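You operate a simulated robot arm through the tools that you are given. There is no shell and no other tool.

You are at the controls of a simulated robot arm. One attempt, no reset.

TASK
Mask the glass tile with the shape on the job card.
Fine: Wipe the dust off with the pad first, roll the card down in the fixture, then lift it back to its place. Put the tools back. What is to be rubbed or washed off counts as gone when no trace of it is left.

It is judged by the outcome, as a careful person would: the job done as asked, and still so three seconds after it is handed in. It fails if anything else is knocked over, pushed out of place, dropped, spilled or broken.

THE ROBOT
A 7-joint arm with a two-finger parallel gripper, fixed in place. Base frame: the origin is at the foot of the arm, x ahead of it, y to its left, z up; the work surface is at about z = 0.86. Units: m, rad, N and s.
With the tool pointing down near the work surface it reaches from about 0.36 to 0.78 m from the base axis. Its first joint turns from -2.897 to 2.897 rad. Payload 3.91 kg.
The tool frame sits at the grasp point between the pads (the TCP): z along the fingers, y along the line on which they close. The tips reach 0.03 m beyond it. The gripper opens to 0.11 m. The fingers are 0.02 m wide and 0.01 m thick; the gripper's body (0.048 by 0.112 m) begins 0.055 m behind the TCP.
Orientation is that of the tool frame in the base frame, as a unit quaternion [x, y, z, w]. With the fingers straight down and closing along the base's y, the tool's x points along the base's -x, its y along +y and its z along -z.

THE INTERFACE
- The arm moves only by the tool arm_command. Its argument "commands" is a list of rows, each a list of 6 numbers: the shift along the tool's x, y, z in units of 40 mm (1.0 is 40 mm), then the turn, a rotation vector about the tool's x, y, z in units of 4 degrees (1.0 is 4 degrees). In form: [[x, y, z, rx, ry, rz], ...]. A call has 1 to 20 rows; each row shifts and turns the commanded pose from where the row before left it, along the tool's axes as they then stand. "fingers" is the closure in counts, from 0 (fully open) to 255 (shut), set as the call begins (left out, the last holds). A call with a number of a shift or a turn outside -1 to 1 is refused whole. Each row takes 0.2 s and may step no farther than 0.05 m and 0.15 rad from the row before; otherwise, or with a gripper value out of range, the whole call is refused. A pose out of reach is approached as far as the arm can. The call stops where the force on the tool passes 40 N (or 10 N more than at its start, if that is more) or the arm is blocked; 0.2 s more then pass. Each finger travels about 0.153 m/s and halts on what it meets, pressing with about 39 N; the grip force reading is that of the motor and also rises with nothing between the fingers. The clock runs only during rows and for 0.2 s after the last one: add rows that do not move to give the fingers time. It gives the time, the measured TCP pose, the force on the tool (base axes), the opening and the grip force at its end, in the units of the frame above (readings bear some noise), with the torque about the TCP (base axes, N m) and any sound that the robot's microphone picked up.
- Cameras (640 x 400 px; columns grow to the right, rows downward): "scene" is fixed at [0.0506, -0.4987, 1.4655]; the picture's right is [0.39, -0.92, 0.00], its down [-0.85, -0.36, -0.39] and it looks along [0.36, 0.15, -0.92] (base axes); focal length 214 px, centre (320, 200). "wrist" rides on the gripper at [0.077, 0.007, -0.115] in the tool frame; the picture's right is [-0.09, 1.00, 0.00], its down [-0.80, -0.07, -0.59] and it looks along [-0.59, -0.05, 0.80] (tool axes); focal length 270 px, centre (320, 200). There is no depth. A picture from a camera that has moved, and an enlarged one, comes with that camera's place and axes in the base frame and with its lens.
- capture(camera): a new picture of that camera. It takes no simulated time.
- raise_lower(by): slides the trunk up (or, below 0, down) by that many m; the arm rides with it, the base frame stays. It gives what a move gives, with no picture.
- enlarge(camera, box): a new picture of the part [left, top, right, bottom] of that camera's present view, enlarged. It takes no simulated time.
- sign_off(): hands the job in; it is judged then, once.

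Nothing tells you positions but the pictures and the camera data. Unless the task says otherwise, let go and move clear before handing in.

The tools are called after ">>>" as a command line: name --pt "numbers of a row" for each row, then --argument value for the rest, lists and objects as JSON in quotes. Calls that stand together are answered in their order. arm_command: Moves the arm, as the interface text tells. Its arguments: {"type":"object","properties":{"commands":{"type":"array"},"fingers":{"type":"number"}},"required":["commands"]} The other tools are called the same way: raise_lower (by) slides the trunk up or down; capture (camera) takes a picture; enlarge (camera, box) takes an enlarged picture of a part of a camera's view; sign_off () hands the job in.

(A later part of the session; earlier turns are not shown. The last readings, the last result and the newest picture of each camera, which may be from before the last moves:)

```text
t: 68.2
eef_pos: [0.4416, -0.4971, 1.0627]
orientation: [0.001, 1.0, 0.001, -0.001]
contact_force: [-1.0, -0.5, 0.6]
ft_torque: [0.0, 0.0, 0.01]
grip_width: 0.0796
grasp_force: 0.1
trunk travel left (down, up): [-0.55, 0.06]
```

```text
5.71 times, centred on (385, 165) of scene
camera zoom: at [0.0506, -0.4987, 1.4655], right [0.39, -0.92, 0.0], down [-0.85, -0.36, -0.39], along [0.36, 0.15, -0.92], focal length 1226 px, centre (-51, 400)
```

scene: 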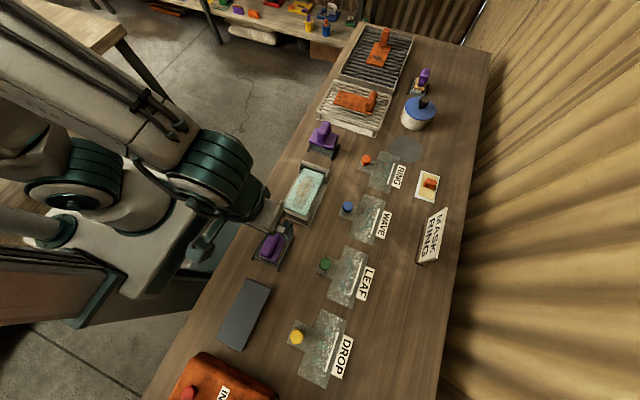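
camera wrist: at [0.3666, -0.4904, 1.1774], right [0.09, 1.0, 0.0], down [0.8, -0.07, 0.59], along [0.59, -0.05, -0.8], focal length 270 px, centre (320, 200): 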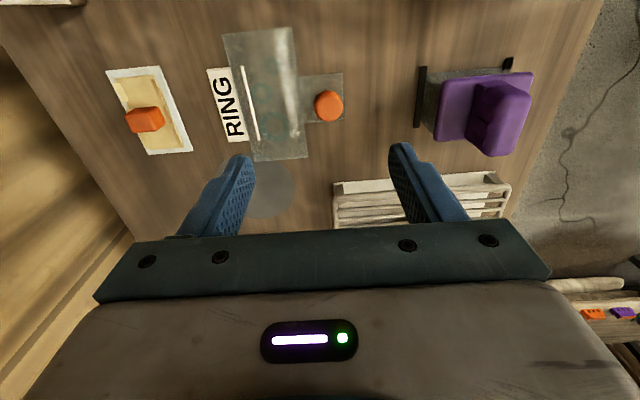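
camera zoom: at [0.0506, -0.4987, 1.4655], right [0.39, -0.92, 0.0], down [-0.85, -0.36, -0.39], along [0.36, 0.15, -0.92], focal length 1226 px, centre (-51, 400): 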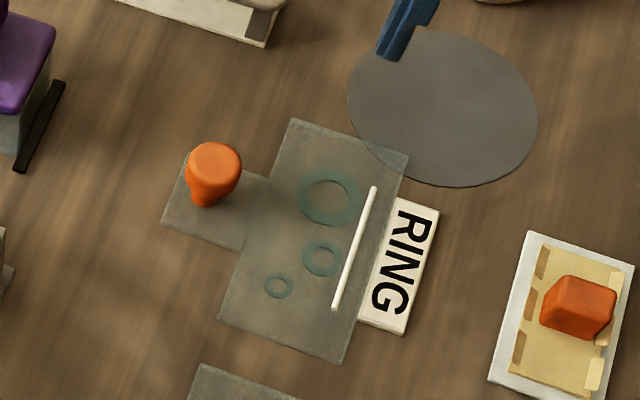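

The knob is a mushroom shape on a stem with its head near (0.451, -0.488). I'll get closer to fix its centre.

>>> arm_command --pt "-0.11 0.07 0.75 0 0 0" --pt "-0.11 0.07 0.75 0 0 0" --pt "-0.11 0.06 0.75 0 0 0" --pt "0 0 0 0 0 0"

>>> capture --camera "wrist"

>>> enlarge --camera "wrist" --box '[220, 90, 420, 230]'

>>> enlarge --camera "scene" --box '[345, 130, 425, 200]'

```text
t: 69.2
eef_pos: [0.4531, -0.4858, 0.9721]
orientation: [0.0, 1.0, 0.0, 0.0]
contact_force: [-0.9, 0.1, 0.4]
ft_torque: [0.01, 0.02, 0.0]
grip_width: 0.0798
grasp_force: 0.1
trunk travel left (down, up): [-0.55, 0.06]
```

```text
taken
camera wrist: at [0.3781, -0.4804, 1.0861], right [0.09, 1.0, 0.0], down [0.8, -0.07, 0.59], along [0.59, -0.05, -0.8], focal length 270 px, centre (320, 200)
```

wrist: 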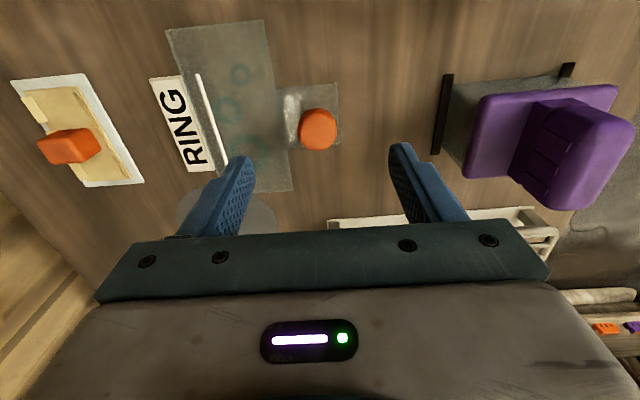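

```text
2.86 times, centred on (320, 160) of wrist
camera zoom: at [0.3781, -0.4804, 1.0861], right [0.09, 1.0, 0.0], down [0.8, -0.07, 0.59], along [0.59, -0.05, -0.8], focal length 772 px, centre (320, 314)
```

zoom: 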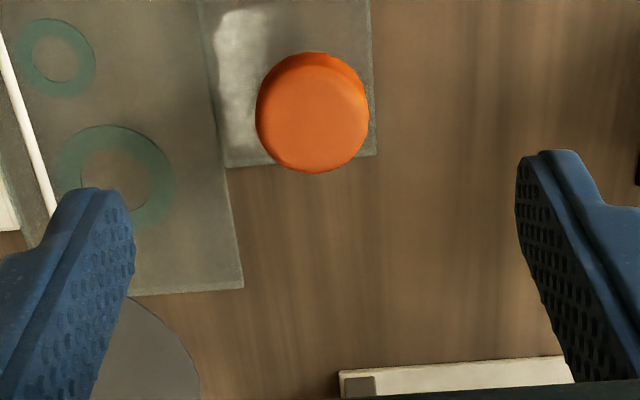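

```text
5.71 times, centred on (385, 165) of scene
camera zoom: at [0.0506, -0.4987, 1.4655], right [0.39, -0.92, 0.0], down [-0.85, -0.36, -0.39], along [0.36, 0.15, -0.92], focal length 1226 px, centre (-51, 400)
```

zoom: 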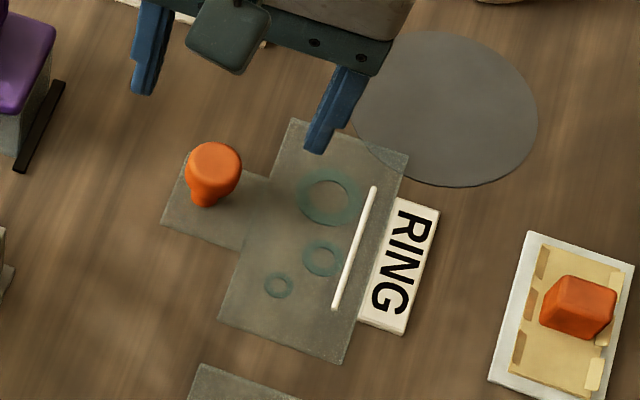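

The knob head (about 28 mm across) is near (0.452, -0.488) with its top at z≈0.907. I'll descend to about z 0.912 around it and recheck centring.

>>> arm_command --pt "0 -0.07 0.5 0 0 0" --pt "0 0 0.5 0 0 0" --pt "0 0 0.5 0 0 0" --pt "0 0 0 0 0 0"

>>> capture --camera "wrist"

>>> enlarge --camera "wrist" --box '[220, 90, 420, 230]'

>>> enlarge --camera "scene" --box '[345, 130, 425, 200]'

```text
t: 70.2
eef_pos: [0.4545, -0.491, 0.9143]
orientation: [0.0, 1.0, 0.001, -0.001]
contact_force: [0.4, 0.4, -0.6]
ft_torque: [0.03, 0.03, -0.03]
grip_width: 0.0799
grasp_force: 0.1
trunk travel left (down, up): [-0.55, 0.06]
```

```text
taken
camera wrist: at [0.3801, -0.4847, 1.0276], right [0.09, 1.0, 0.0], down [0.8, -0.07, 0.59], along [0.59, -0.05, -0.8], focal length 270 px, centre (320, 200)
```

wrist: 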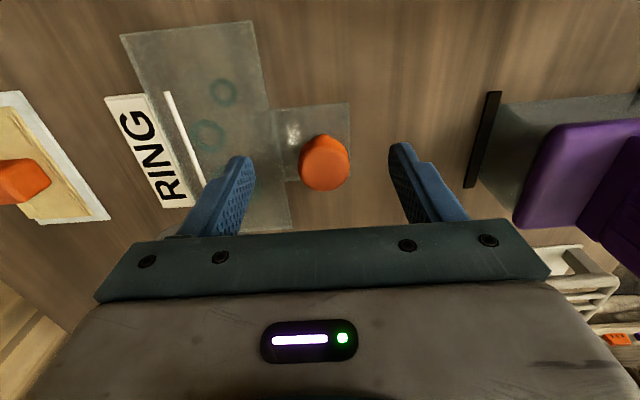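

```text
2.86 times, centred on (320, 160) of wrist
camera zoom: at [0.3801, -0.4847, 1.0276], right [0.09, 1.0, 0.0], down [0.8, -0.07, 0.59], along [0.59, -0.05, -0.8], focal length 772 px, centre (320, 314)
```

zoom: 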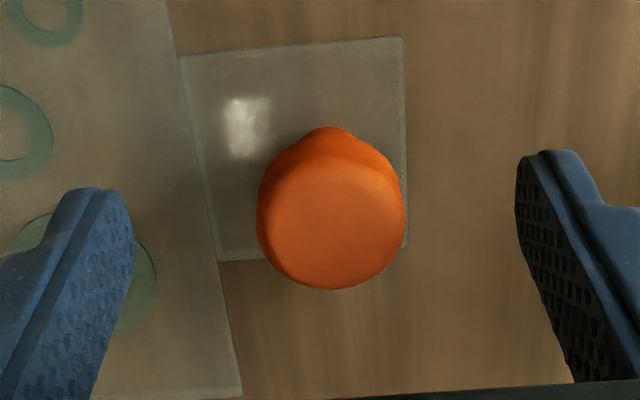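

```text
5.71 times, centred on (385, 165) of scene
camera zoom: at [0.0506, -0.4987, 1.4655], right [0.39, -0.92, 0.0], down [-0.85, -0.36, -0.39], along [0.36, 0.15, -0.92], focal length 1226 px, centre (-51, 400)
```

zoom: 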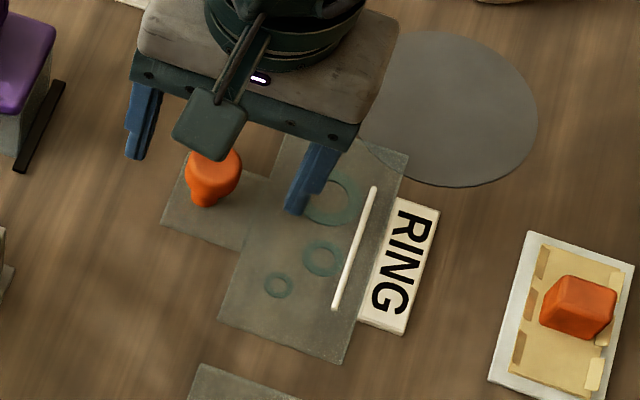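

The stem base puts the knob at about (0.457, -0.488) with its top near z≈0.892. I'll shift 2.5 mm in +x, lower so the tips stay about 5 mm above the card, and close.

>>> arm_command --pt "-0.06 0 0.19 0 0 0" --pt "0 0 0.19 0 0 0" --pt "0 0 0 0 0 0"

>>> arm_command --pt "0 0 0 0 0 0" --pt "0 0 0 0 0 0" --pt "0 0 0 0 0 0" --pt "0 0 0 0 0 0" --fingers 255

>>> capture --camera "wrist"

>>> enlarge --camera "scene" --box '[345, 130, 425, 200]'

```text
t: 71.0
eef_pos: [0.4562, -0.4921, 0.8981]
orientation: [0.0, 1.0, 0.0, 0.001]
contact_force: [-0.8, 0.3, 0.1]
ft_torque: [-0.01, 0.01, 0.02]
grip_width: 0.0795
grasp_force: 0.1
trunk travel left (down, up): [-0.55, 0.06]
```

```text
t: 72.0
eef_pos: [0.4559, -0.4918, 0.8981]
orientation: [0.0, 1.0, 0.0, -0.001]
contact_force: [0.3, -0.1, 0.6]
ft_torque: [-0.09, 0.0, -0.02]
grip_width: 0.0287
grasp_force: 38.6
trunk travel left (down, up): [-0.55, 0.06]
```

```text
taken
camera wrist: at [0.3812, -0.4851, 1.0121], right [0.09, 1.0, 0.0], down [0.8, -0.07, 0.59], along [0.59, -0.05, -0.8], focal length 270 px, centre (320, 200)
```

wrist: 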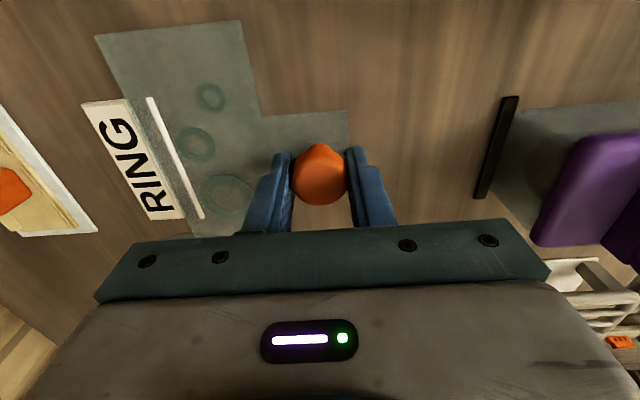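

```text
5.71 times, centred on (385, 165) of scene
camera zoom: at [0.0506, -0.4987, 1.4655], right [0.39, -0.92, 0.0], down [-0.85, -0.36, -0.39], along [0.36, 0.15, -0.92], focal length 1226 px, centre (-51, 400)
```

zoom: 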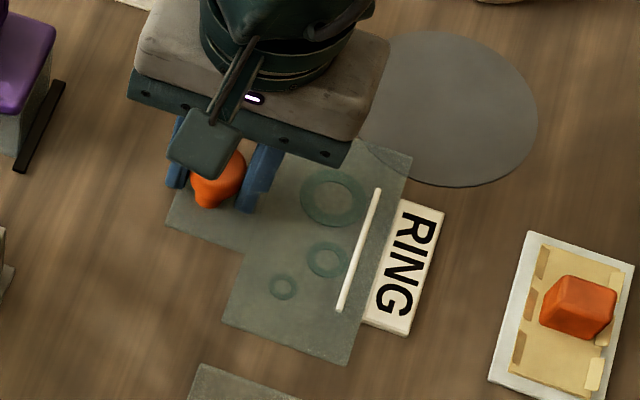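

The knob is held (28.7 mm). Closing nudged the card about 2–3 mm toward -y, and I'll correct for that when I return it. Lifting gently now.

>>> arm_command --pt "0 0 -0.2 0 0 0" --pt "0 0 -0.3 0 0 0" --pt "0 0 0 0 0 0"

>>> enlarge --camera "scene" --box '[345, 130, 425, 200]'

>>> capture --camera "wrist"

```text
t: 72.8
eef_pos: [0.4572, -0.4887, 0.9177]
orientation: [0.0, 1.0, 0.001, 0.001]
contact_force: [-0.9, 0.5, -1.1]
ft_torque: [0.03, 0.02, -0.02]
grip_width: 0.029
grasp_force: 39.3
trunk travel left (down, up): [-0.55, 0.06]
```

```text
5.71 times, centred on (385, 165) of scene
camera zoom: at [0.0506, -0.4987, 1.4655], right [0.39, -0.92, 0.0], down [-0.85, -0.36, -0.39], along [0.36, 0.15, -0.92], focal length 1226 px, centre (-51, 400)
```

zoom: 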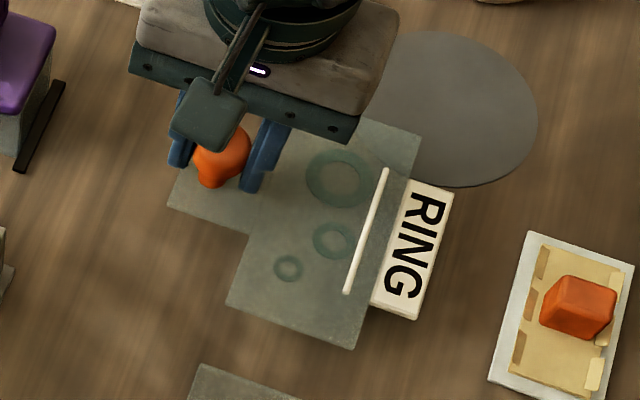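

```text
taken
camera wrist: at [0.381, -0.4831, 1.032], right [0.09, 1.0, 0.0], down [0.8, -0.07, 0.59], along [0.59, -0.05, -0.8], focal length 270 px, centre (320, 200)
```

wrist: 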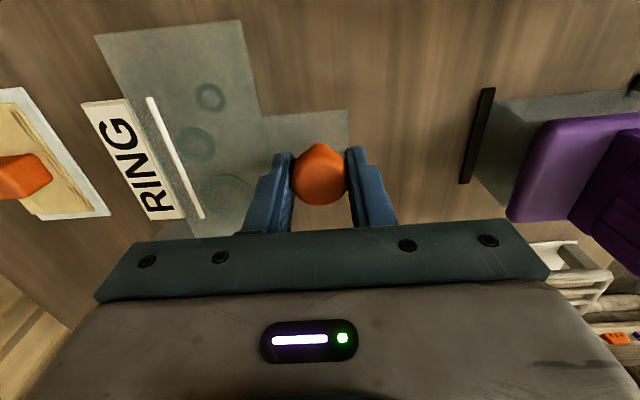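

The label lifts with the card, so it's one piece. I'll raise it and carry it over to the fixture, -x first and then +y, keeping clear of the roller.

>>> arm_command --pt "0 0 -0.94 0 0 0" --pt "0 0 -0.94 0 0 0" --pt "0 0 -0.94 0 0 0" --pt "0.874 0 0 0 0 0" --pt "0.874 0 0 0 0 0" --pt "0.874 0 0 0 0 0" --pt "0.874 0 0 0 0 0" --pt "0.874 0 0 0 0 0" --pt "0 0.838 0 0 0 0" --pt "0 0.838 0 0 0 0" --pt "0 0.838 0 0 0 0" --pt "0 0.838 0 0 0 0" --pt "0 0.838 0 0 0 0" --pt "0 0.838 0 0 0 0" --pt "0 0 0 0 0 0" --pt "0 0 0 0 0 0"

>>> capture --camera "wrist"

>>> enlarge --camera "scene" --box '[260, 130, 380, 240]'

```text
t: 76.2
eef_pos: [0.2824, -0.2872, 1.0313]
orientation: [0.0, 1.0, 0.001, 0.0]
contact_force: [0.0, 0.3, -0.4]
ft_torque: [0.04, 0.02, -0.02]
grip_width: 0.0291
grasp_force: 39.3
trunk travel left (down, up): [-0.55, 0.06]
```

```text
taken
camera wrist: at [0.2075, -0.2815, 1.1457], right [0.09, 1.0, 0.0], down [0.8, -0.07, 0.59], along [0.59, -0.05, -0.8], focal length 270 px, centre (320, 200)
```

wrist: 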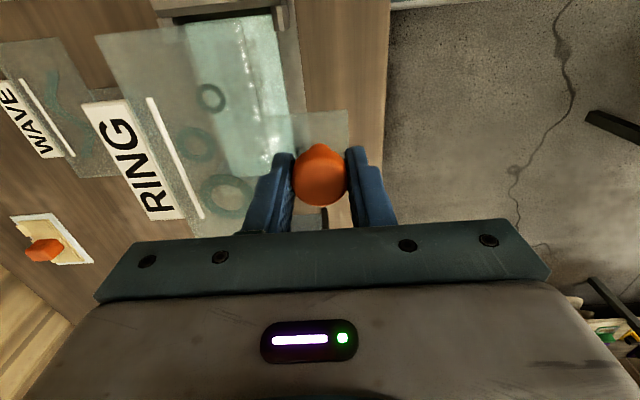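

```text
3.64 times, centred on (320, 185) of scene
camera zoom: at [0.0506, -0.4987, 1.4655], right [0.39, -0.92, 0.0], down [-0.85, -0.36, -0.39], along [0.36, 0.15, -0.92], focal length 780 px, centre (320, 254)
```

zoom: 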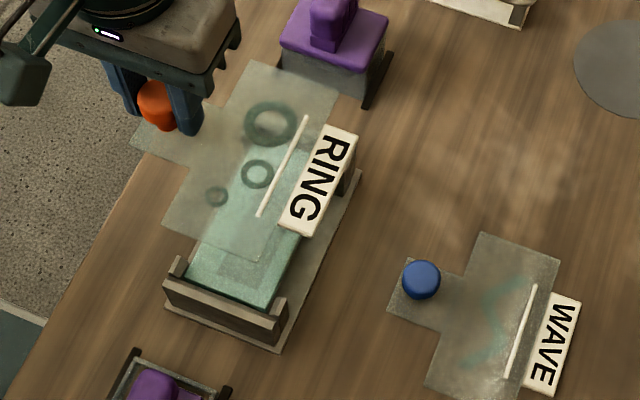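

The card is over the fixture. I'll lower it to about 16 mm above the fixture walls and compare the edges.

>>> arm_command --pt "0 0 0.6 0 0 0" --pt "0 0 0.6 0 0 0" --pt "0 0 0.53 0 0 0" --pt "0 0 0 0 0 0" --pt "0 0 0 0 0 0"

>>> capture --camera "wrist"

>>> enlarge --camera "wrist" --box '[70, 0, 270, 120]'

>>> enlarge --camera "wrist" --box '[180, 0, 360, 120]'

>>> enlarge --camera "scene" --box '[265, 140, 355, 230]'

```text
t: 77.4
eef_pos: [0.2846, -0.2881, 0.9607]
orientation: [0.0, 1.0, 0.001, 0.0]
contact_force: [0.6, 0.0, -1.0]
ft_torque: [0.03, 0.01, -0.03]
grip_width: 0.0286
grasp_force: 39.4
trunk travel left (down, up): [-0.55, 0.06]
```

```text
taken
camera wrist: at [0.209, -0.2814, 1.0751], right [0.09, 1.0, 0.0], down [0.8, -0.07, 0.59], along [0.59, -0.05, -0.8], focal length 270 px, centre (320, 200)
```

wrist: 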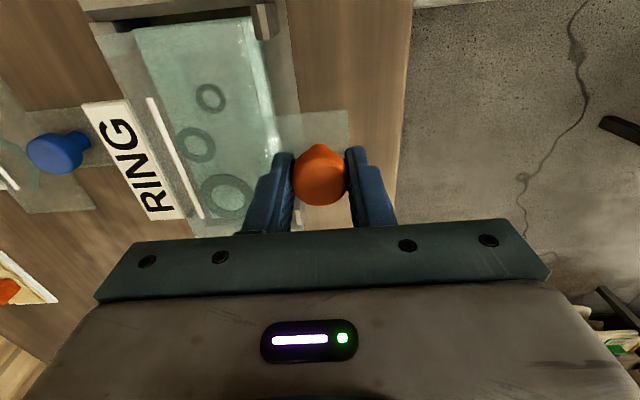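

```text
3.20 times, centred on (170, 60) of wrist
camera zoom: at [0.209, -0.2814, 1.0751], right [0.09, 1.0, 0.0], down [0.8, -0.07, 0.59], along [0.59, -0.05, -0.8], focal length 865 px, centre (800, 648)
```

zoom: 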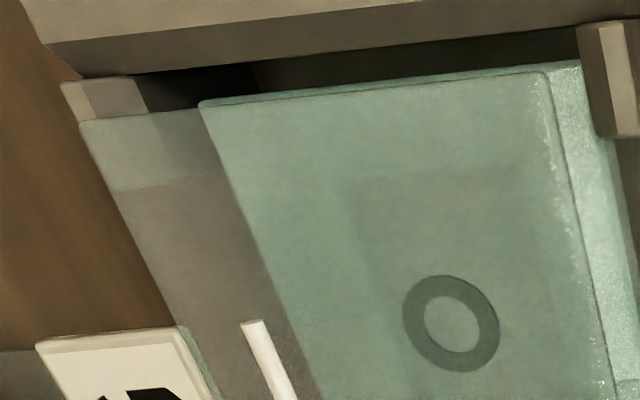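

```text
3.33 times, centred on (270, 60) of wrist
camera zoom: at [0.209, -0.2814, 1.0751], right [0.09, 1.0, 0.0], down [0.8, -0.07, 0.59], along [0.59, -0.05, -0.8], focal length 901 px, centre (487, 667)
```

zoom: 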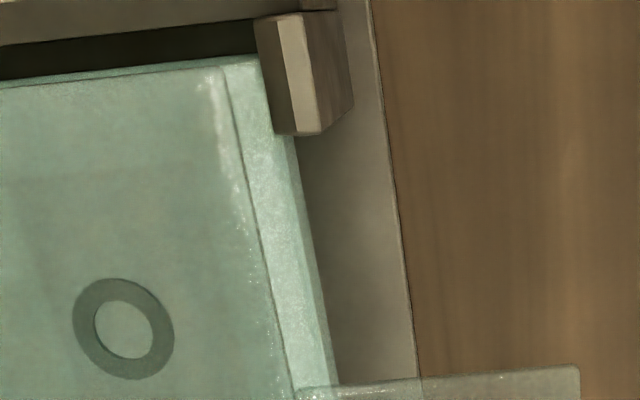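

```text
4.44 times, centred on (310, 185) of scene
camera zoom: at [0.0506, -0.4987, 1.4655], right [0.39, -0.92, 0.0], down [-0.85, -0.36, -0.39], along [0.36, 0.15, -0.92], focal length 953 px, centre (364, 267)
```

zoom: 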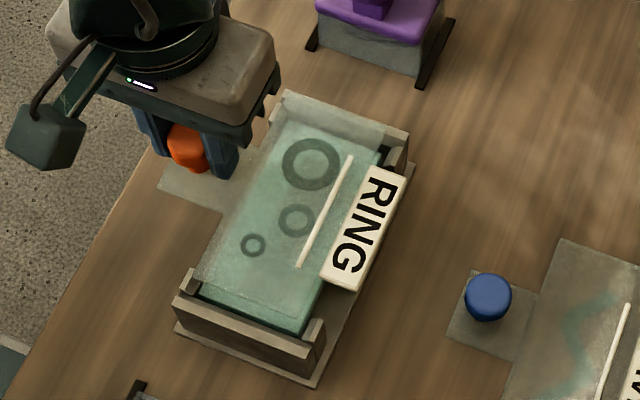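

The card's -x edge is at x≈0.213 against the wall's inner edge at 0.2075, and its y is centred (-0.3535). It should go about 4 mm further toward -x. I'll shift it and lower to just above the walls.

>>> arm_command --pt "0.1 0 0 0 0 0" --pt "0 0 0.23 0 0 0" --pt "0 0 0 0 0 0" --pt "0 0 0 0 0 0"

>>> enlarge --camera "wrist" --box '[70, 0, 270, 120]'

>>> enlarge --camera "wrist" --box '[180, 0, 360, 120]'

>>> enlarge --camera "scene" --box '[285, 145, 345, 185]'

>>> enlarge --camera "scene" --box '[275, 185, 335, 225]'

```text
t: 78.4
eef_pos: [0.2775, -0.2883, 0.9519]
orientation: [0.0, 1.0, 0.0, 0.001]
contact_force: [0.3, -0.1, -1.4]
ft_torque: [0.05, 0.03, -0.04]
grip_width: 0.029
grasp_force: 39.2
trunk travel left (down, up): [-0.55, 0.06]
```

```text
3.20 times, centred on (170, 60) of wrist
camera zoom: at [0.2023, -0.2823, 1.0665], right [0.09, 1.0, 0.0], down [0.8, -0.07, 0.59], along [0.59, -0.05, -0.8], focal length 865 px, centre (800, 648)
```

zoom: 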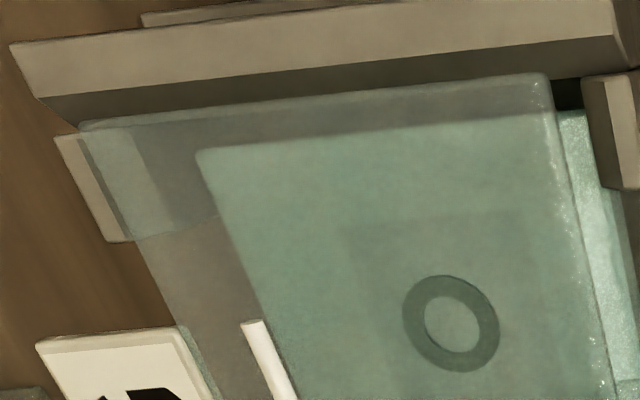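

```text
3.33 times, centred on (270, 60) of wrist
camera zoom: at [0.2023, -0.2823, 1.0665], right [0.09, 1.0, 0.0], down [0.8, -0.07, 0.59], along [0.59, -0.05, -0.8], focal length 901 px, centre (487, 667)
```

zoom: 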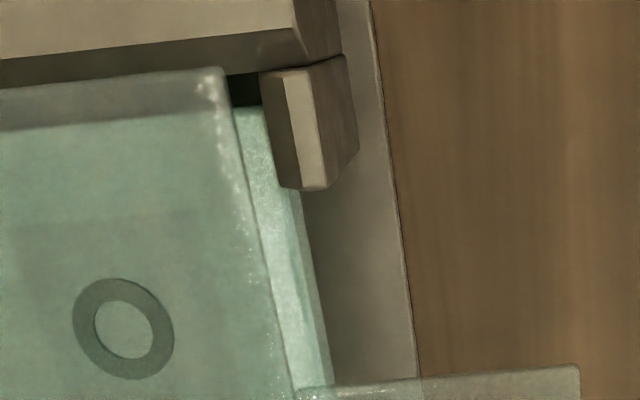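

```text
10.00 times, centred on (315, 165) of scene
camera zoom: at [0.0506, -0.4987, 1.4655], right [0.39, -0.92, 0.0], down [-0.85, -0.36, -0.39], along [0.36, 0.15, -0.92], focal length 2145 px, centre (370, 550)
```

zoom: 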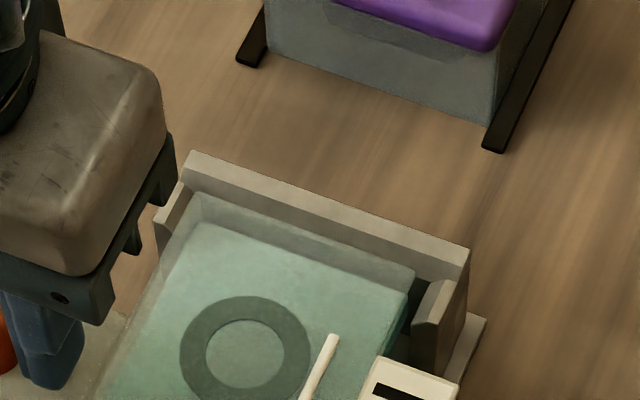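

```text
10.00 times, centred on (305, 205) of scene
camera zoom: at [0.0506, -0.4987, 1.4655], right [0.39, -0.92, 0.0], down [-0.85, -0.36, -0.39], along [0.36, 0.15, -0.92], focal length 2145 px, centre (470, 150)
```

zoom: 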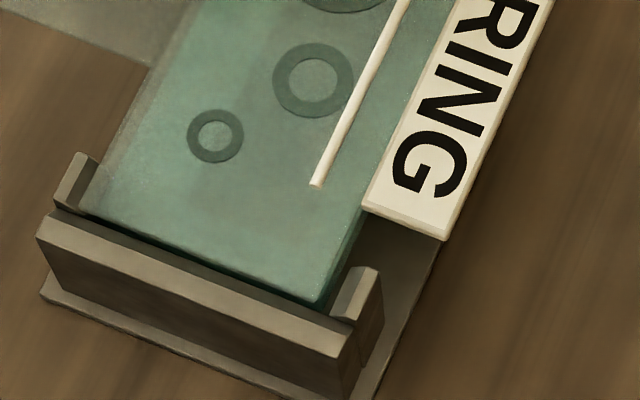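

By image comparison, the card's -x edge is now about 1 mm over the wall's inner edge, so I need about +2.6 mm in x and +0.5 mm in y.

>>> arm_command --pt "-0.065 0.012 0 0 0 0" --pt "0 0 0 0 0 0" --pt "0 0 0 0 0 0"

>>> enlarge --camera "wrist" --box '[70, 0, 270, 120]'

>>> enlarge --camera "wrist" --box '[180, 0, 360, 120]'

>>> enlarge --camera "scene" --box '[285, 145, 345, 185]'

>>> enlarge --camera "scene" --box '[275, 185, 335, 225]'

```text
t: 79.2
eef_pos: [0.2799, -0.2874, 0.9535]
orientation: [0.0, 1.0, 0.001, 0.0]
contact_force: [-0.5, 0.5, 0.3]
ft_torque: [0.03, 0.02, -0.05]
grip_width: 0.0287
grasp_force: 38.9
trunk travel left (down, up): [-0.55, 0.06]
```

```text
3.20 times, centred on (170, 60) of wrist
camera zoom: at [0.2046, -0.2817, 1.0669], right [0.09, 1.0, 0.0], down [0.8, -0.07, 0.59], along [0.59, -0.05, -0.8], focal length 865 px, centre (800, 648)
```

zoom: 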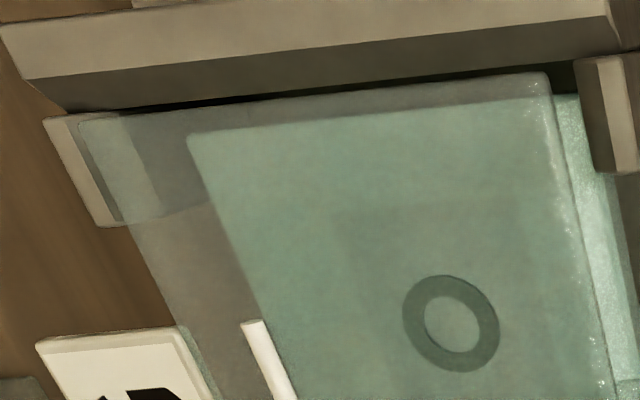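

```text
3.33 times, centred on (270, 60) of wrist
camera zoom: at [0.2046, -0.2817, 1.0669], right [0.09, 1.0, 0.0], down [0.8, -0.07, 0.59], along [0.59, -0.05, -0.8], focal length 901 px, centre (487, 667)
```

zoom: 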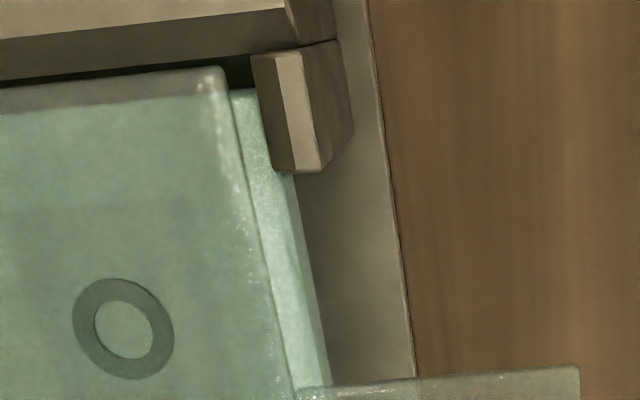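

```text
10.00 times, centred on (315, 165) of scene
camera zoom: at [0.0506, -0.4987, 1.4655], right [0.39, -0.92, 0.0], down [-0.85, -0.36, -0.39], along [0.36, 0.15, -0.92], focal length 2145 px, centre (370, 550)
```

zoom: 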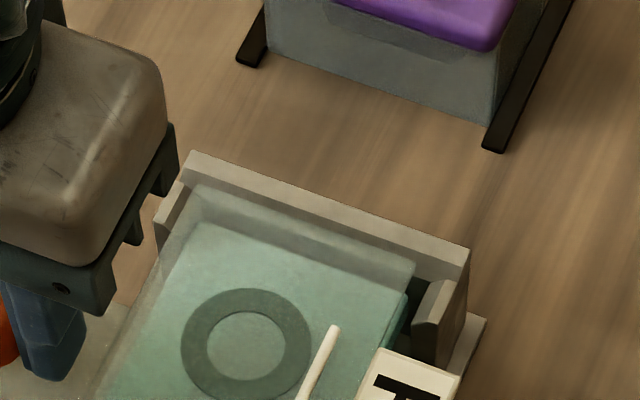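

```text
10.00 times, centred on (305, 205) of scene
camera zoom: at [0.0506, -0.4987, 1.4655], right [0.39, -0.92, 0.0], down [-0.85, -0.36, -0.39], along [0.36, 0.15, -0.92], focal length 2145 px, centre (470, 150)
```

zoom: 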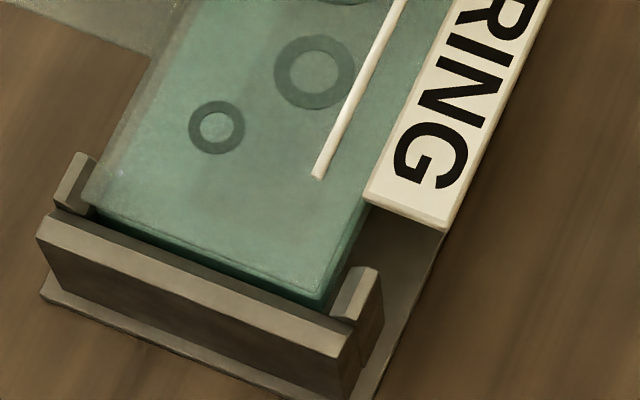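

Both gaps look about right now (roughly 1 mm at -x, 2 mm at +x, 1 mm each side in y). I'll lower in small steps, watching the force.

>>> arm_command --pt "-0.01 0 0.05 0 0 0" --pt "0 0 0.05 0 0 0" --pt "0 0 0 0 0 0"

>>> arm_command --pt "0 0 0.05 0 0 0" --pt "0 0 0.05 0 0 0" --pt "0 0 0 0 0 0"

>>> enlarge --camera "wrist" --box '[70, 0, 270, 120]'

>>> enlarge --camera "scene" --box '[265, 140, 355, 230]'

```text
t: 80.0
eef_pos: [0.2806, -0.2877, 0.9495]
orientation: [0.0, 1.0, 0.0, 0.0]
contact_force: [-0.2, -0.6, -0.8]
ft_torque: [0.07, -0.02, -0.01]
grip_width: 0.0287
grasp_force: 39.3
trunk travel left (down, up): [-0.55, 0.06]
```

```text
t: 80.8
eef_pos: [0.2814, -0.2881, 0.9446]
orientation: [0.0, 1.0, 0.001, 0.0]
contact_force: [0.4, 0.1, -0.1]
ft_torque: [0.03, -0.01, -0.03]
grip_width: 0.0288
grasp_force: 39.0
trunk travel left (down, up): [-0.55, 0.06]
```

```text
3.20 times, centred on (170, 60) of wrist
camera zoom: at [0.2056, -0.2816, 1.0585], right [0.09, 1.0, 0.0], down [0.8, -0.07, 0.59], along [0.59, -0.05, -0.8], focal length 865 px, centre (800, 648)
```

zoom: 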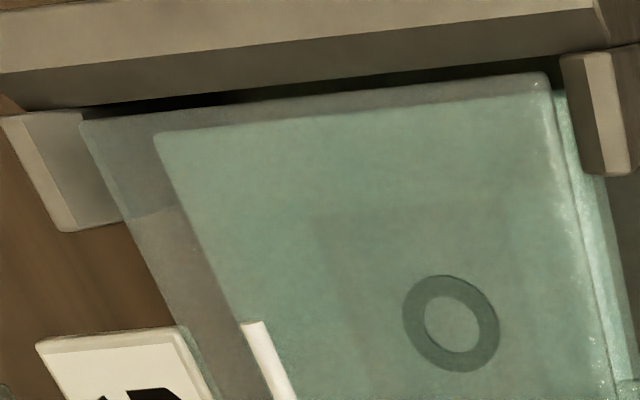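

```text
4.44 times, centred on (310, 185) of scene
camera zoom: at [0.0506, -0.4987, 1.4655], right [0.39, -0.92, 0.0], down [-0.85, -0.36, -0.39], along [0.36, 0.15, -0.92], focal length 953 px, centre (364, 267)
```

zoom: 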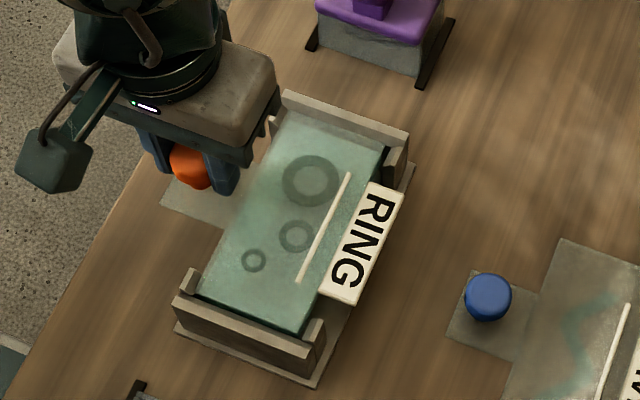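

>>> arm_command --pt "0 0.025 0 0 0 0" --pt "0 0 0 0 0 0"

>>> enlarge --camera "wrist" --box '[70, 10, 170, 70]'

>>> enlarge --camera "wrist" --box '[210, 0, 300, 60]'

>>> enlarge --camera "scene" --box '[285, 145, 345, 185]'

```text
t: 81.4
eef_pos: [0.2809, -0.2866, 0.9438]
orientation: [0.001, 1.0, 0.001, 0.0]
contact_force: [0.7, -0.6, -0.5]
ft_torque: [0.06, 0.02, 0.01]
grip_width: 0.0288
grasp_force: 38.6
trunk travel left (down, up): [-0.55, 0.06]
```

```text
6.40 times, centred on (120, 40) of wrist
camera zoom: at [0.205, -0.2802, 1.0586], right [0.09, 1.0, 0.0], down [0.8, -0.07, 0.59], along [0.59, -0.05, -0.8], focal length 1730 px, centre (1600, 1224)
```

zoom: 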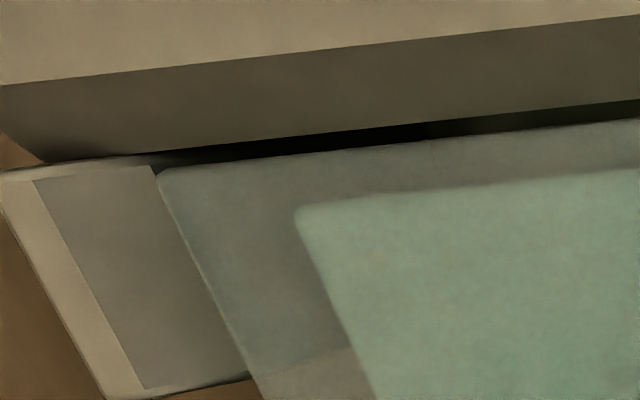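

```text
6.67 times, centred on (255, 30) of wrist
camera zoom: at [0.205, -0.2802, 1.0586], right [0.09, 1.0, 0.0], down [0.8, -0.07, 0.59], along [0.59, -0.05, -0.8], focal length 1802 px, centre (753, 1333)
```

zoom: 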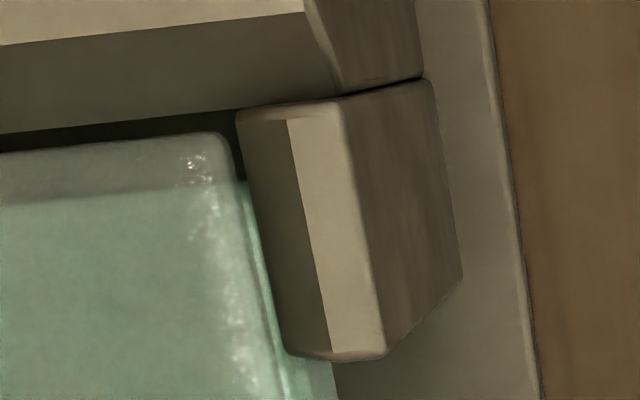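

```text
10.00 times, centred on (315, 165) of scene
camera zoom: at [0.0506, -0.4987, 1.4655], right [0.39, -0.92, 0.0], down [-0.85, -0.36, -0.39], along [0.36, 0.15, -0.92], focal length 2145 px, centre (370, 550)
```

zoom: 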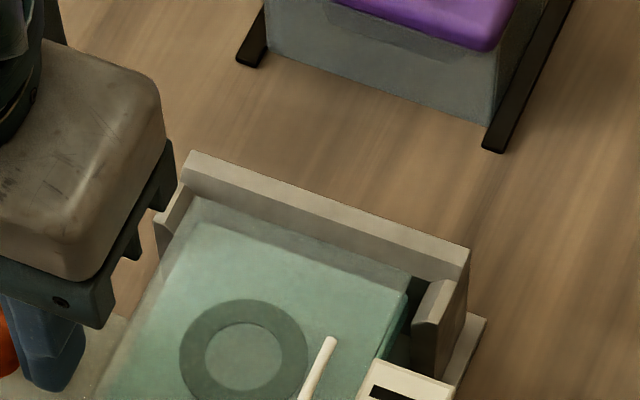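

The card fits between the chamfered posts with small gaps on both sides. Continuing down in small steps.

>>> arm_command --pt "0 0 0.05 0 0 0" --pt "0 0 0 0 0 0"

>>> arm_command --pt "0 0 0.04 0 0 0" --pt "0 0 0 0 0 0"

```text
t: 82.0
eef_pos: [0.2806, -0.2868, 0.9429]
orientation: [0.0, 1.0, 0.002, 0.0]
contact_force: [0.5, 0.1, -1.5]
ft_torque: [0.01, -0.01, 0.0]
grip_width: 0.0287
grasp_force: 39.0
trunk travel left (down, up): [-0.55, 0.06]
```

```text
t: 82.6
eef_pos: [0.2804, -0.2873, 0.9419]
orientation: [0.001, 1.0, 0.001, 0.0]
contact_force: [0.8, -0.6, -0.1]
ft_torque: [0.04, 0.01, -0.01]
grip_width: 0.0292
grasp_force: 38.9
trunk travel left (down, up): [-0.55, 0.06]
```

>>> arm_command --pt "0 0 0.04 0 0 0" --pt "0 0 0 0 0 0"

>>> arm_command --pt "0 0 0.03 0 0 0" --pt "0 0 0 0 0 0"

>>> enlarge --camera "wrist" --box '[70, 0, 270, 120]'

>>> enlarge --camera "scene" --box '[285, 145, 345, 185]'

>>> enlarge --camera "scene" --box '[275, 185, 335, 225]'

```text
t: 83.2
eef_pos: [0.2795, -0.2879, 0.9396]
orientation: [-0.001, 1.0, 0.0, 0.0]
contact_force: [-0.1, -2.8, 0.3]
ft_torque: [-0.07, -0.01, 0.02]
grip_width: 0.0288
grasp_force: 39.5
trunk travel left (down, up): [-0.55, 0.06]
```

```text
t: 83.8
eef_pos: [0.2808, -0.2867, 0.9379]
orientation: [0.0, 1.0, 0.001, 0.0]
contact_force: [-0.7, -2.6, 0.6]
ft_torque: [-0.07, 0.01, -0.02]
grip_width: 0.029
grasp_force: 38.8
trunk travel left (down, up): [-0.55, 0.06]
```

```text
3.20 times, centred on (170, 60) of wrist
camera zoom: at [0.2051, -0.2807, 1.0517], right [0.09, 1.0, 0.0], down [0.8, -0.07, 0.59], along [0.59, -0.05, -0.8], focal length 865 px, centre (800, 648)
```

zoom: 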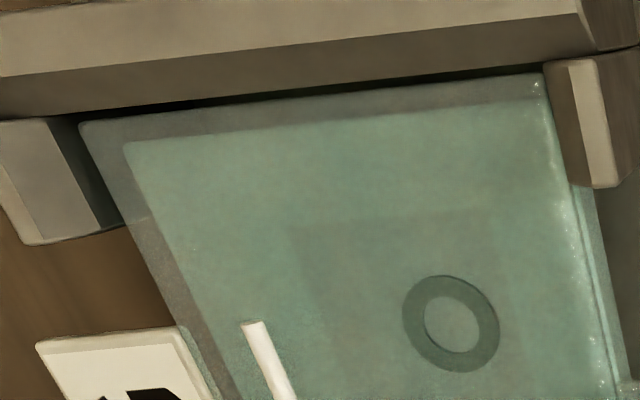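

```text
10.00 times, centred on (315, 165) of scene
camera zoom: at [0.0506, -0.4987, 1.4655], right [0.39, -0.92, 0.0], down [-0.85, -0.36, -0.39], along [0.36, 0.15, -0.92], focal length 2145 px, centre (370, 550)
```

zoom: 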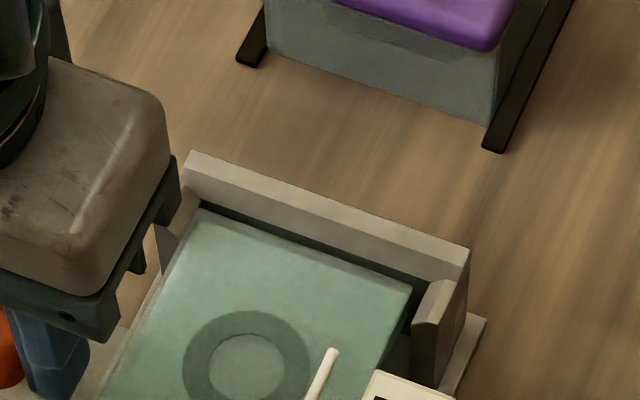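

```text
10.00 times, centred on (305, 205) of scene
camera zoom: at [0.0506, -0.4987, 1.4655], right [0.39, -0.92, 0.0], down [-0.85, -0.36, -0.39], along [0.36, 0.15, -0.92], focal length 2145 px, centre (470, 150)
```

zoom: 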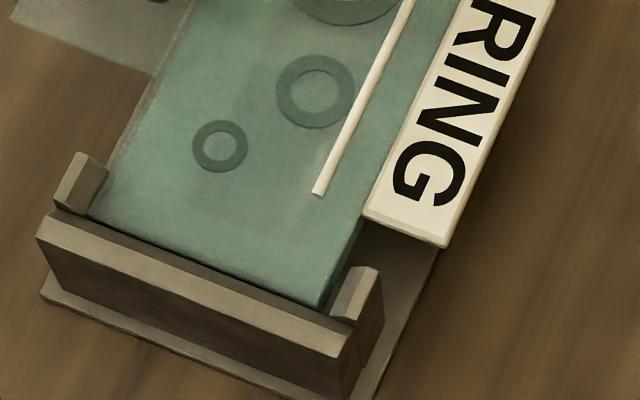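

The card is inside the fixture now and lightly touching the +y post. I'll shift 0.5 mm in -y and finish seating it.

>>> arm_command --pt "0 -0.015 0 0 0 0" --pt "0 0 0.03 0 0 0" --pt "0 0 0 0 0 0"

>>> arm_command --pt "0 0 0.025 0 0 0" --pt "0 0 0 0 0 0"

```text
t: 84.6
eef_pos: [0.2813, -0.2864, 0.9372]
orientation: [-0.001, 1.0, 0.001, 0.0]
contact_force: [0.1, -2.4, -0.4]
ft_torque: [-0.01, -0.01, 0.0]
grip_width: 0.029
grasp_force: 38.8
trunk travel left (down, up): [-0.55, 0.06]
```

```text
t: 85.2
eef_pos: [0.2801, -0.2867, 0.9366]
orientation: [0.0, 1.0, 0.001, -0.001]
contact_force: [0.1, -1.6, -1.0]
ft_torque: [-0.01, -0.02, -0.01]
grip_width: 0.0286
grasp_force: 38.6
trunk travel left (down, up): [-0.55, 0.06]
```

>>> arm_command --pt "0 -0.01 0.025 0 0 0" --pt "0 0 0 0 0 0"

>>> arm_command --pt "0 0 0.02 0 0 0" --pt "0 0 0 0 0 0"

```text
t: 85.8
eef_pos: [0.28, -0.2881, 0.9367]
orientation: [0.0, 1.0, 0.0, -0.001]
contact_force: [0.1, 2.0, 4.9]
ft_torque: [-0.26, 0.08, -0.02]
grip_width: 0.0289
grasp_force: 38.9
trunk travel left (down, up): [-0.55, 0.06]
```

```text
t: 86.4
eef_pos: [0.2806, -0.2867, 0.935]
orientation: [0.0, 1.0, -0.001, 0.001]
contact_force: [-0.5, 3.3, 17.3]
ft_torque: [-0.6, 0.06, -0.01]
grip_width: 0.029
grasp_force: 39.0
trunk travel left (down, up): [-0.55, 0.06]
```

>>> arm_command --pt "0 0 -0.02 0 0 0" --pt "0 0 0 0 0 0"

>>> capture --camera "wrist"

>>> enlarge --camera "scene" --box '[265, 140, 355, 230]'

>>> enlarge --camera "wrist" --box '[70, 0, 270, 120]'

```text
t: 87.0
eef_pos: [0.2803, -0.2878, 0.9361]
orientation: [0.0, 1.0, 0.0, 0.0]
contact_force: [3.4, 1.4, 9.6]
ft_torque: [-0.35, -0.14, 0.1]
grip_width: 0.0287
grasp_force: 38.5
trunk travel left (down, up): [-0.55, 0.06]
```

```text
taken
camera wrist: at [0.2051, -0.2809, 1.0495], right [0.09, 1.0, 0.0], down [0.8, -0.07, 0.59], along [0.59, -0.05, -0.8], focal length 270 px, centre (320, 200)
```

wrist: 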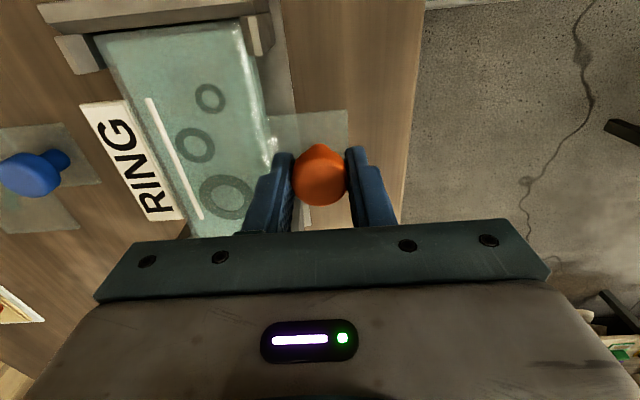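

```text
4.44 times, centred on (310, 185) of scene
camera zoom: at [0.0506, -0.4987, 1.4655], right [0.39, -0.92, 0.0], down [-0.85, -0.36, -0.39], along [0.36, 0.15, -0.92], focal length 953 px, centre (364, 267)
```

zoom: 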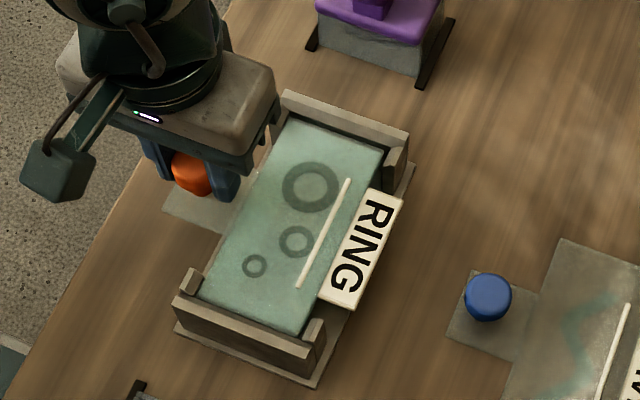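

```text
3.20 times, centred on (170, 60) of wrist
camera zoom: at [0.2051, -0.2809, 1.0495], right [0.09, 1.0, 0.0], down [0.8, -0.07, 0.59], along [0.59, -0.05, -0.8], focal length 865 px, centre (800, 648)
```

zoom: 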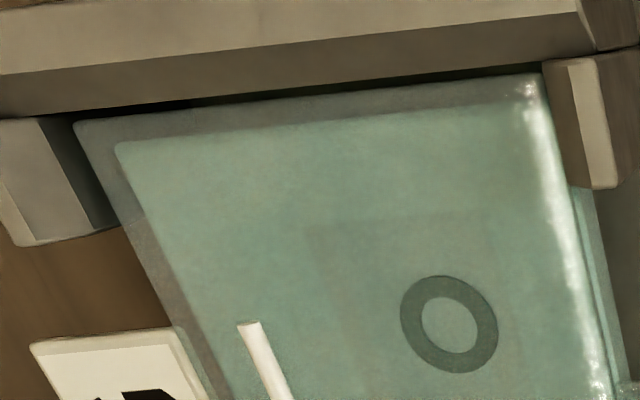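

The card lies flat on the tile between walls and posts. I'll ease off, release the knob, and rise.

>>> arm_command --pt "0 0 -0.01 0 0 0" --pt "0 0 0 0 0 0"

>>> arm_command --pt "0 0 0 0 0 0" --pt "0 0 0 0 0 0" --pt "0 0 0 0 0 0" --fingers 90

>>> arm_command --pt "0 0 -0.3 0 0 0" --pt "0 0 -0.7 0 0 0" --pt "0 0 -1 0 0 0" --pt "0 0 -1 0 0 0" --pt "0 0 0 0 0 0"

>>> capture --camera "wrist"

>>> enlarge --camera "scene" --box '[265, 140, 355, 230]'

```text
t: 87.6
eef_pos: [0.2801, -0.2863, 0.936]
orientation: [0.0, 1.0, 0.001, 0.0]
contact_force: [2.7, 1.6, 9.6]
ft_torque: [-0.29, -0.05, 0.12]
grip_width: 0.0292
grasp_force: 39.3
trunk travel left (down, up): [-0.55, 0.06]
```

```text
t: 88.4
eef_pos: [0.2801, -0.2875, 0.935]
orientation: [0.0, 1.0, 0.001, 0.0]
contact_force: [-0.5, 0.1, -0.4]
ft_torque: [-0.02, 0.0, -0.03]
grip_width: 0.0714
grasp_force: 0.1
trunk travel left (down, up): [-0.55, 0.06]
```

```text
t: 89.6
eef_pos: [0.2792, -0.2883, 1.0576]
orientation: [0.0, 1.0, 0.001, 0.0]
contact_force: [0.0, -0.1, -0.4]
ft_torque: [0.01, 0.01, -0.03]
grip_width: 0.0712
grasp_force: 0.0
trunk travel left (down, up): [-0.55, 0.06]
```

```text
taken
camera wrist: at [0.2039, -0.2827, 1.1703], right [0.09, 1.0, 0.0], down [0.8, -0.07, 0.59], along [0.59, -0.05, -0.8], focal length 270 px, centre (320, 200)
```

wrist: 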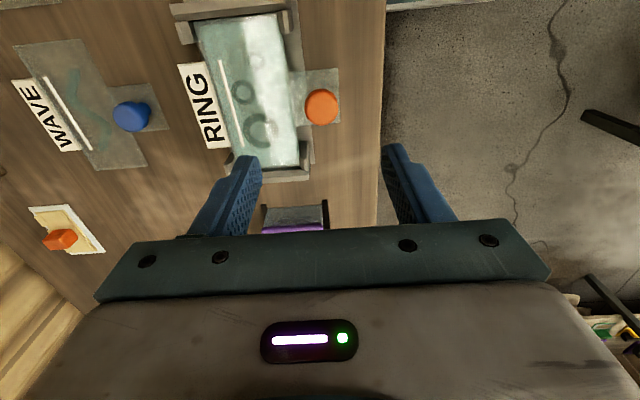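

```text
4.44 times, centred on (310, 185) of scene
camera zoom: at [0.0506, -0.4987, 1.4655], right [0.39, -0.92, 0.0], down [-0.85, -0.36, -0.39], along [0.36, 0.15, -0.92], focal length 953 px, centre (364, 267)
```

zoom: 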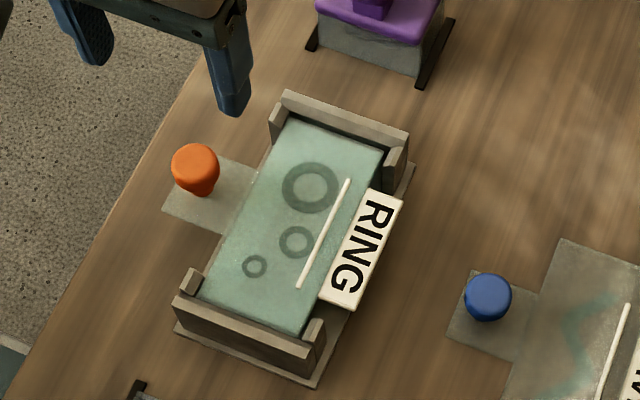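

The RING card is seated in the fixture. Next I'll look at the roller from close up to plan the grip.

>>> arm_command --pt "-0.8 -0.235 0 0 0 0" --pt "-0.8 -0.235 0 0 0 0" --pt "-0.8 -0.235 0 0 0 0" --pt "-0.8 -0.235 0 0 0 0" --pt "-0.8 -0.235 0 0 0 0" --pt "0 0 0 0 0 0"

>>> capture --camera "wrist"

>>> enlarge --camera "wrist" --box '[230, 50, 430, 230]'

>>> enlarge --camera "scene" --box '[295, 105, 355, 165]'

>>> enlarge --camera "scene" --box '[280, 155, 350, 225]'

```text
t: 91.0
eef_pos: [0.4407, -0.335, 1.0558]
orientation: [0.001, 1.0, 0.001, 0.0]
contact_force: [-0.7, -0.4, 0.1]
ft_torque: [-0.04, -0.01, -0.02]
grip_width: 0.0711
grasp_force: 0.1
trunk travel left (down, up): [-0.55, 0.06]
```

```text
taken
camera wrist: at [0.3659, -0.3291, 1.1695], right [0.09, 1.0, 0.0], down [0.8, -0.07, 0.59], along [0.59, -0.05, -0.8], focal length 270 px, centre (320, 200)
```

wrist: 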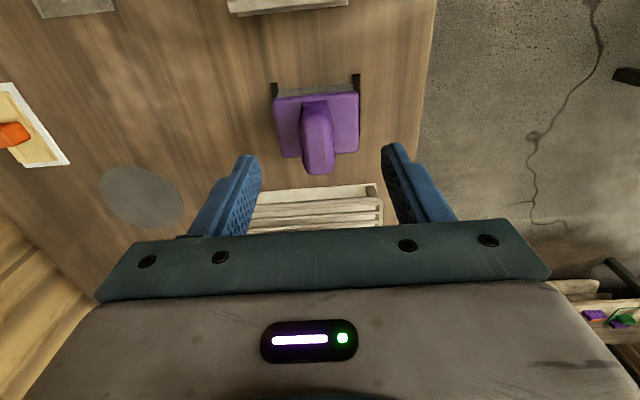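

```text
2.22 times, centred on (330, 140) of wrist
camera zoom: at [0.3659, -0.3291, 1.1695], right [0.09, 1.0, 0.0], down [0.8, -0.07, 0.59], along [0.59, -0.05, -0.8], focal length 601 px, centre (298, 333)
```

zoom: 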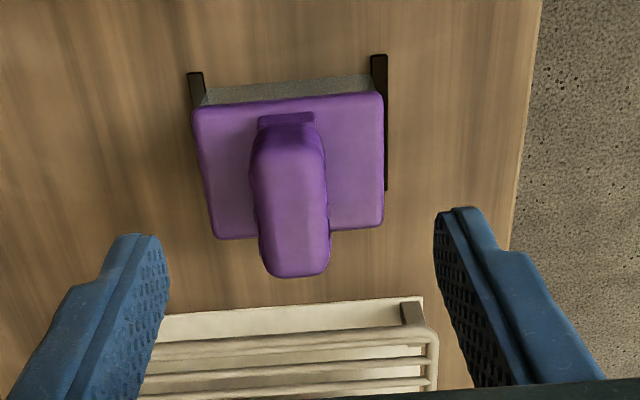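

```text
6.67 times, centred on (325, 135) of scene
camera zoom: at [0.0506, -0.4987, 1.4655], right [0.39, -0.92, 0.0], down [-0.85, -0.36, -0.39], along [0.36, 0.15, -0.92], focal length 1430 px, centre (287, 633)
```

zoom: 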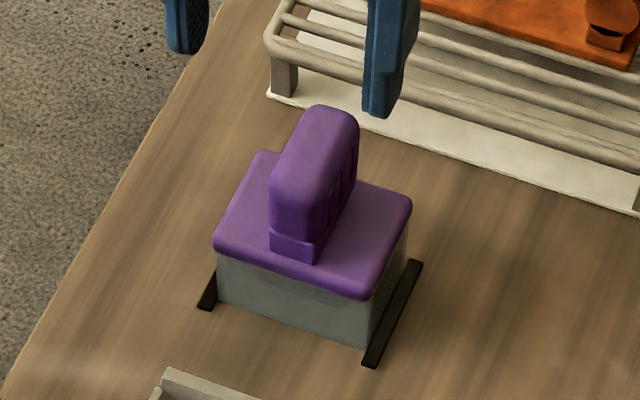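

```text
5.71 times, centred on (315, 190) of scene
camera zoom: at [0.0506, -0.4987, 1.4655], right [0.39, -0.92, 0.0], down [-0.85, -0.36, -0.39], along [0.36, 0.15, -0.92], focal length 1226 px, centre (349, 257)
```

zoom: 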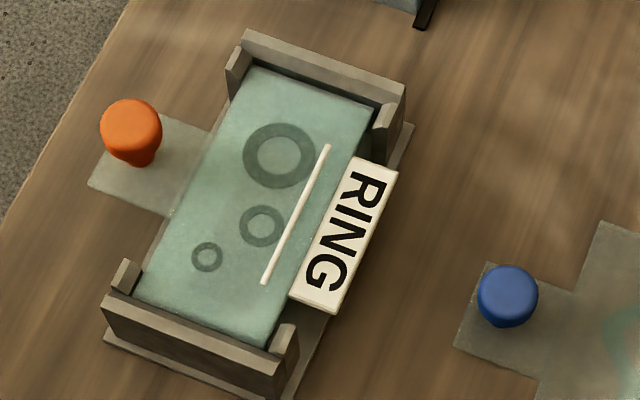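

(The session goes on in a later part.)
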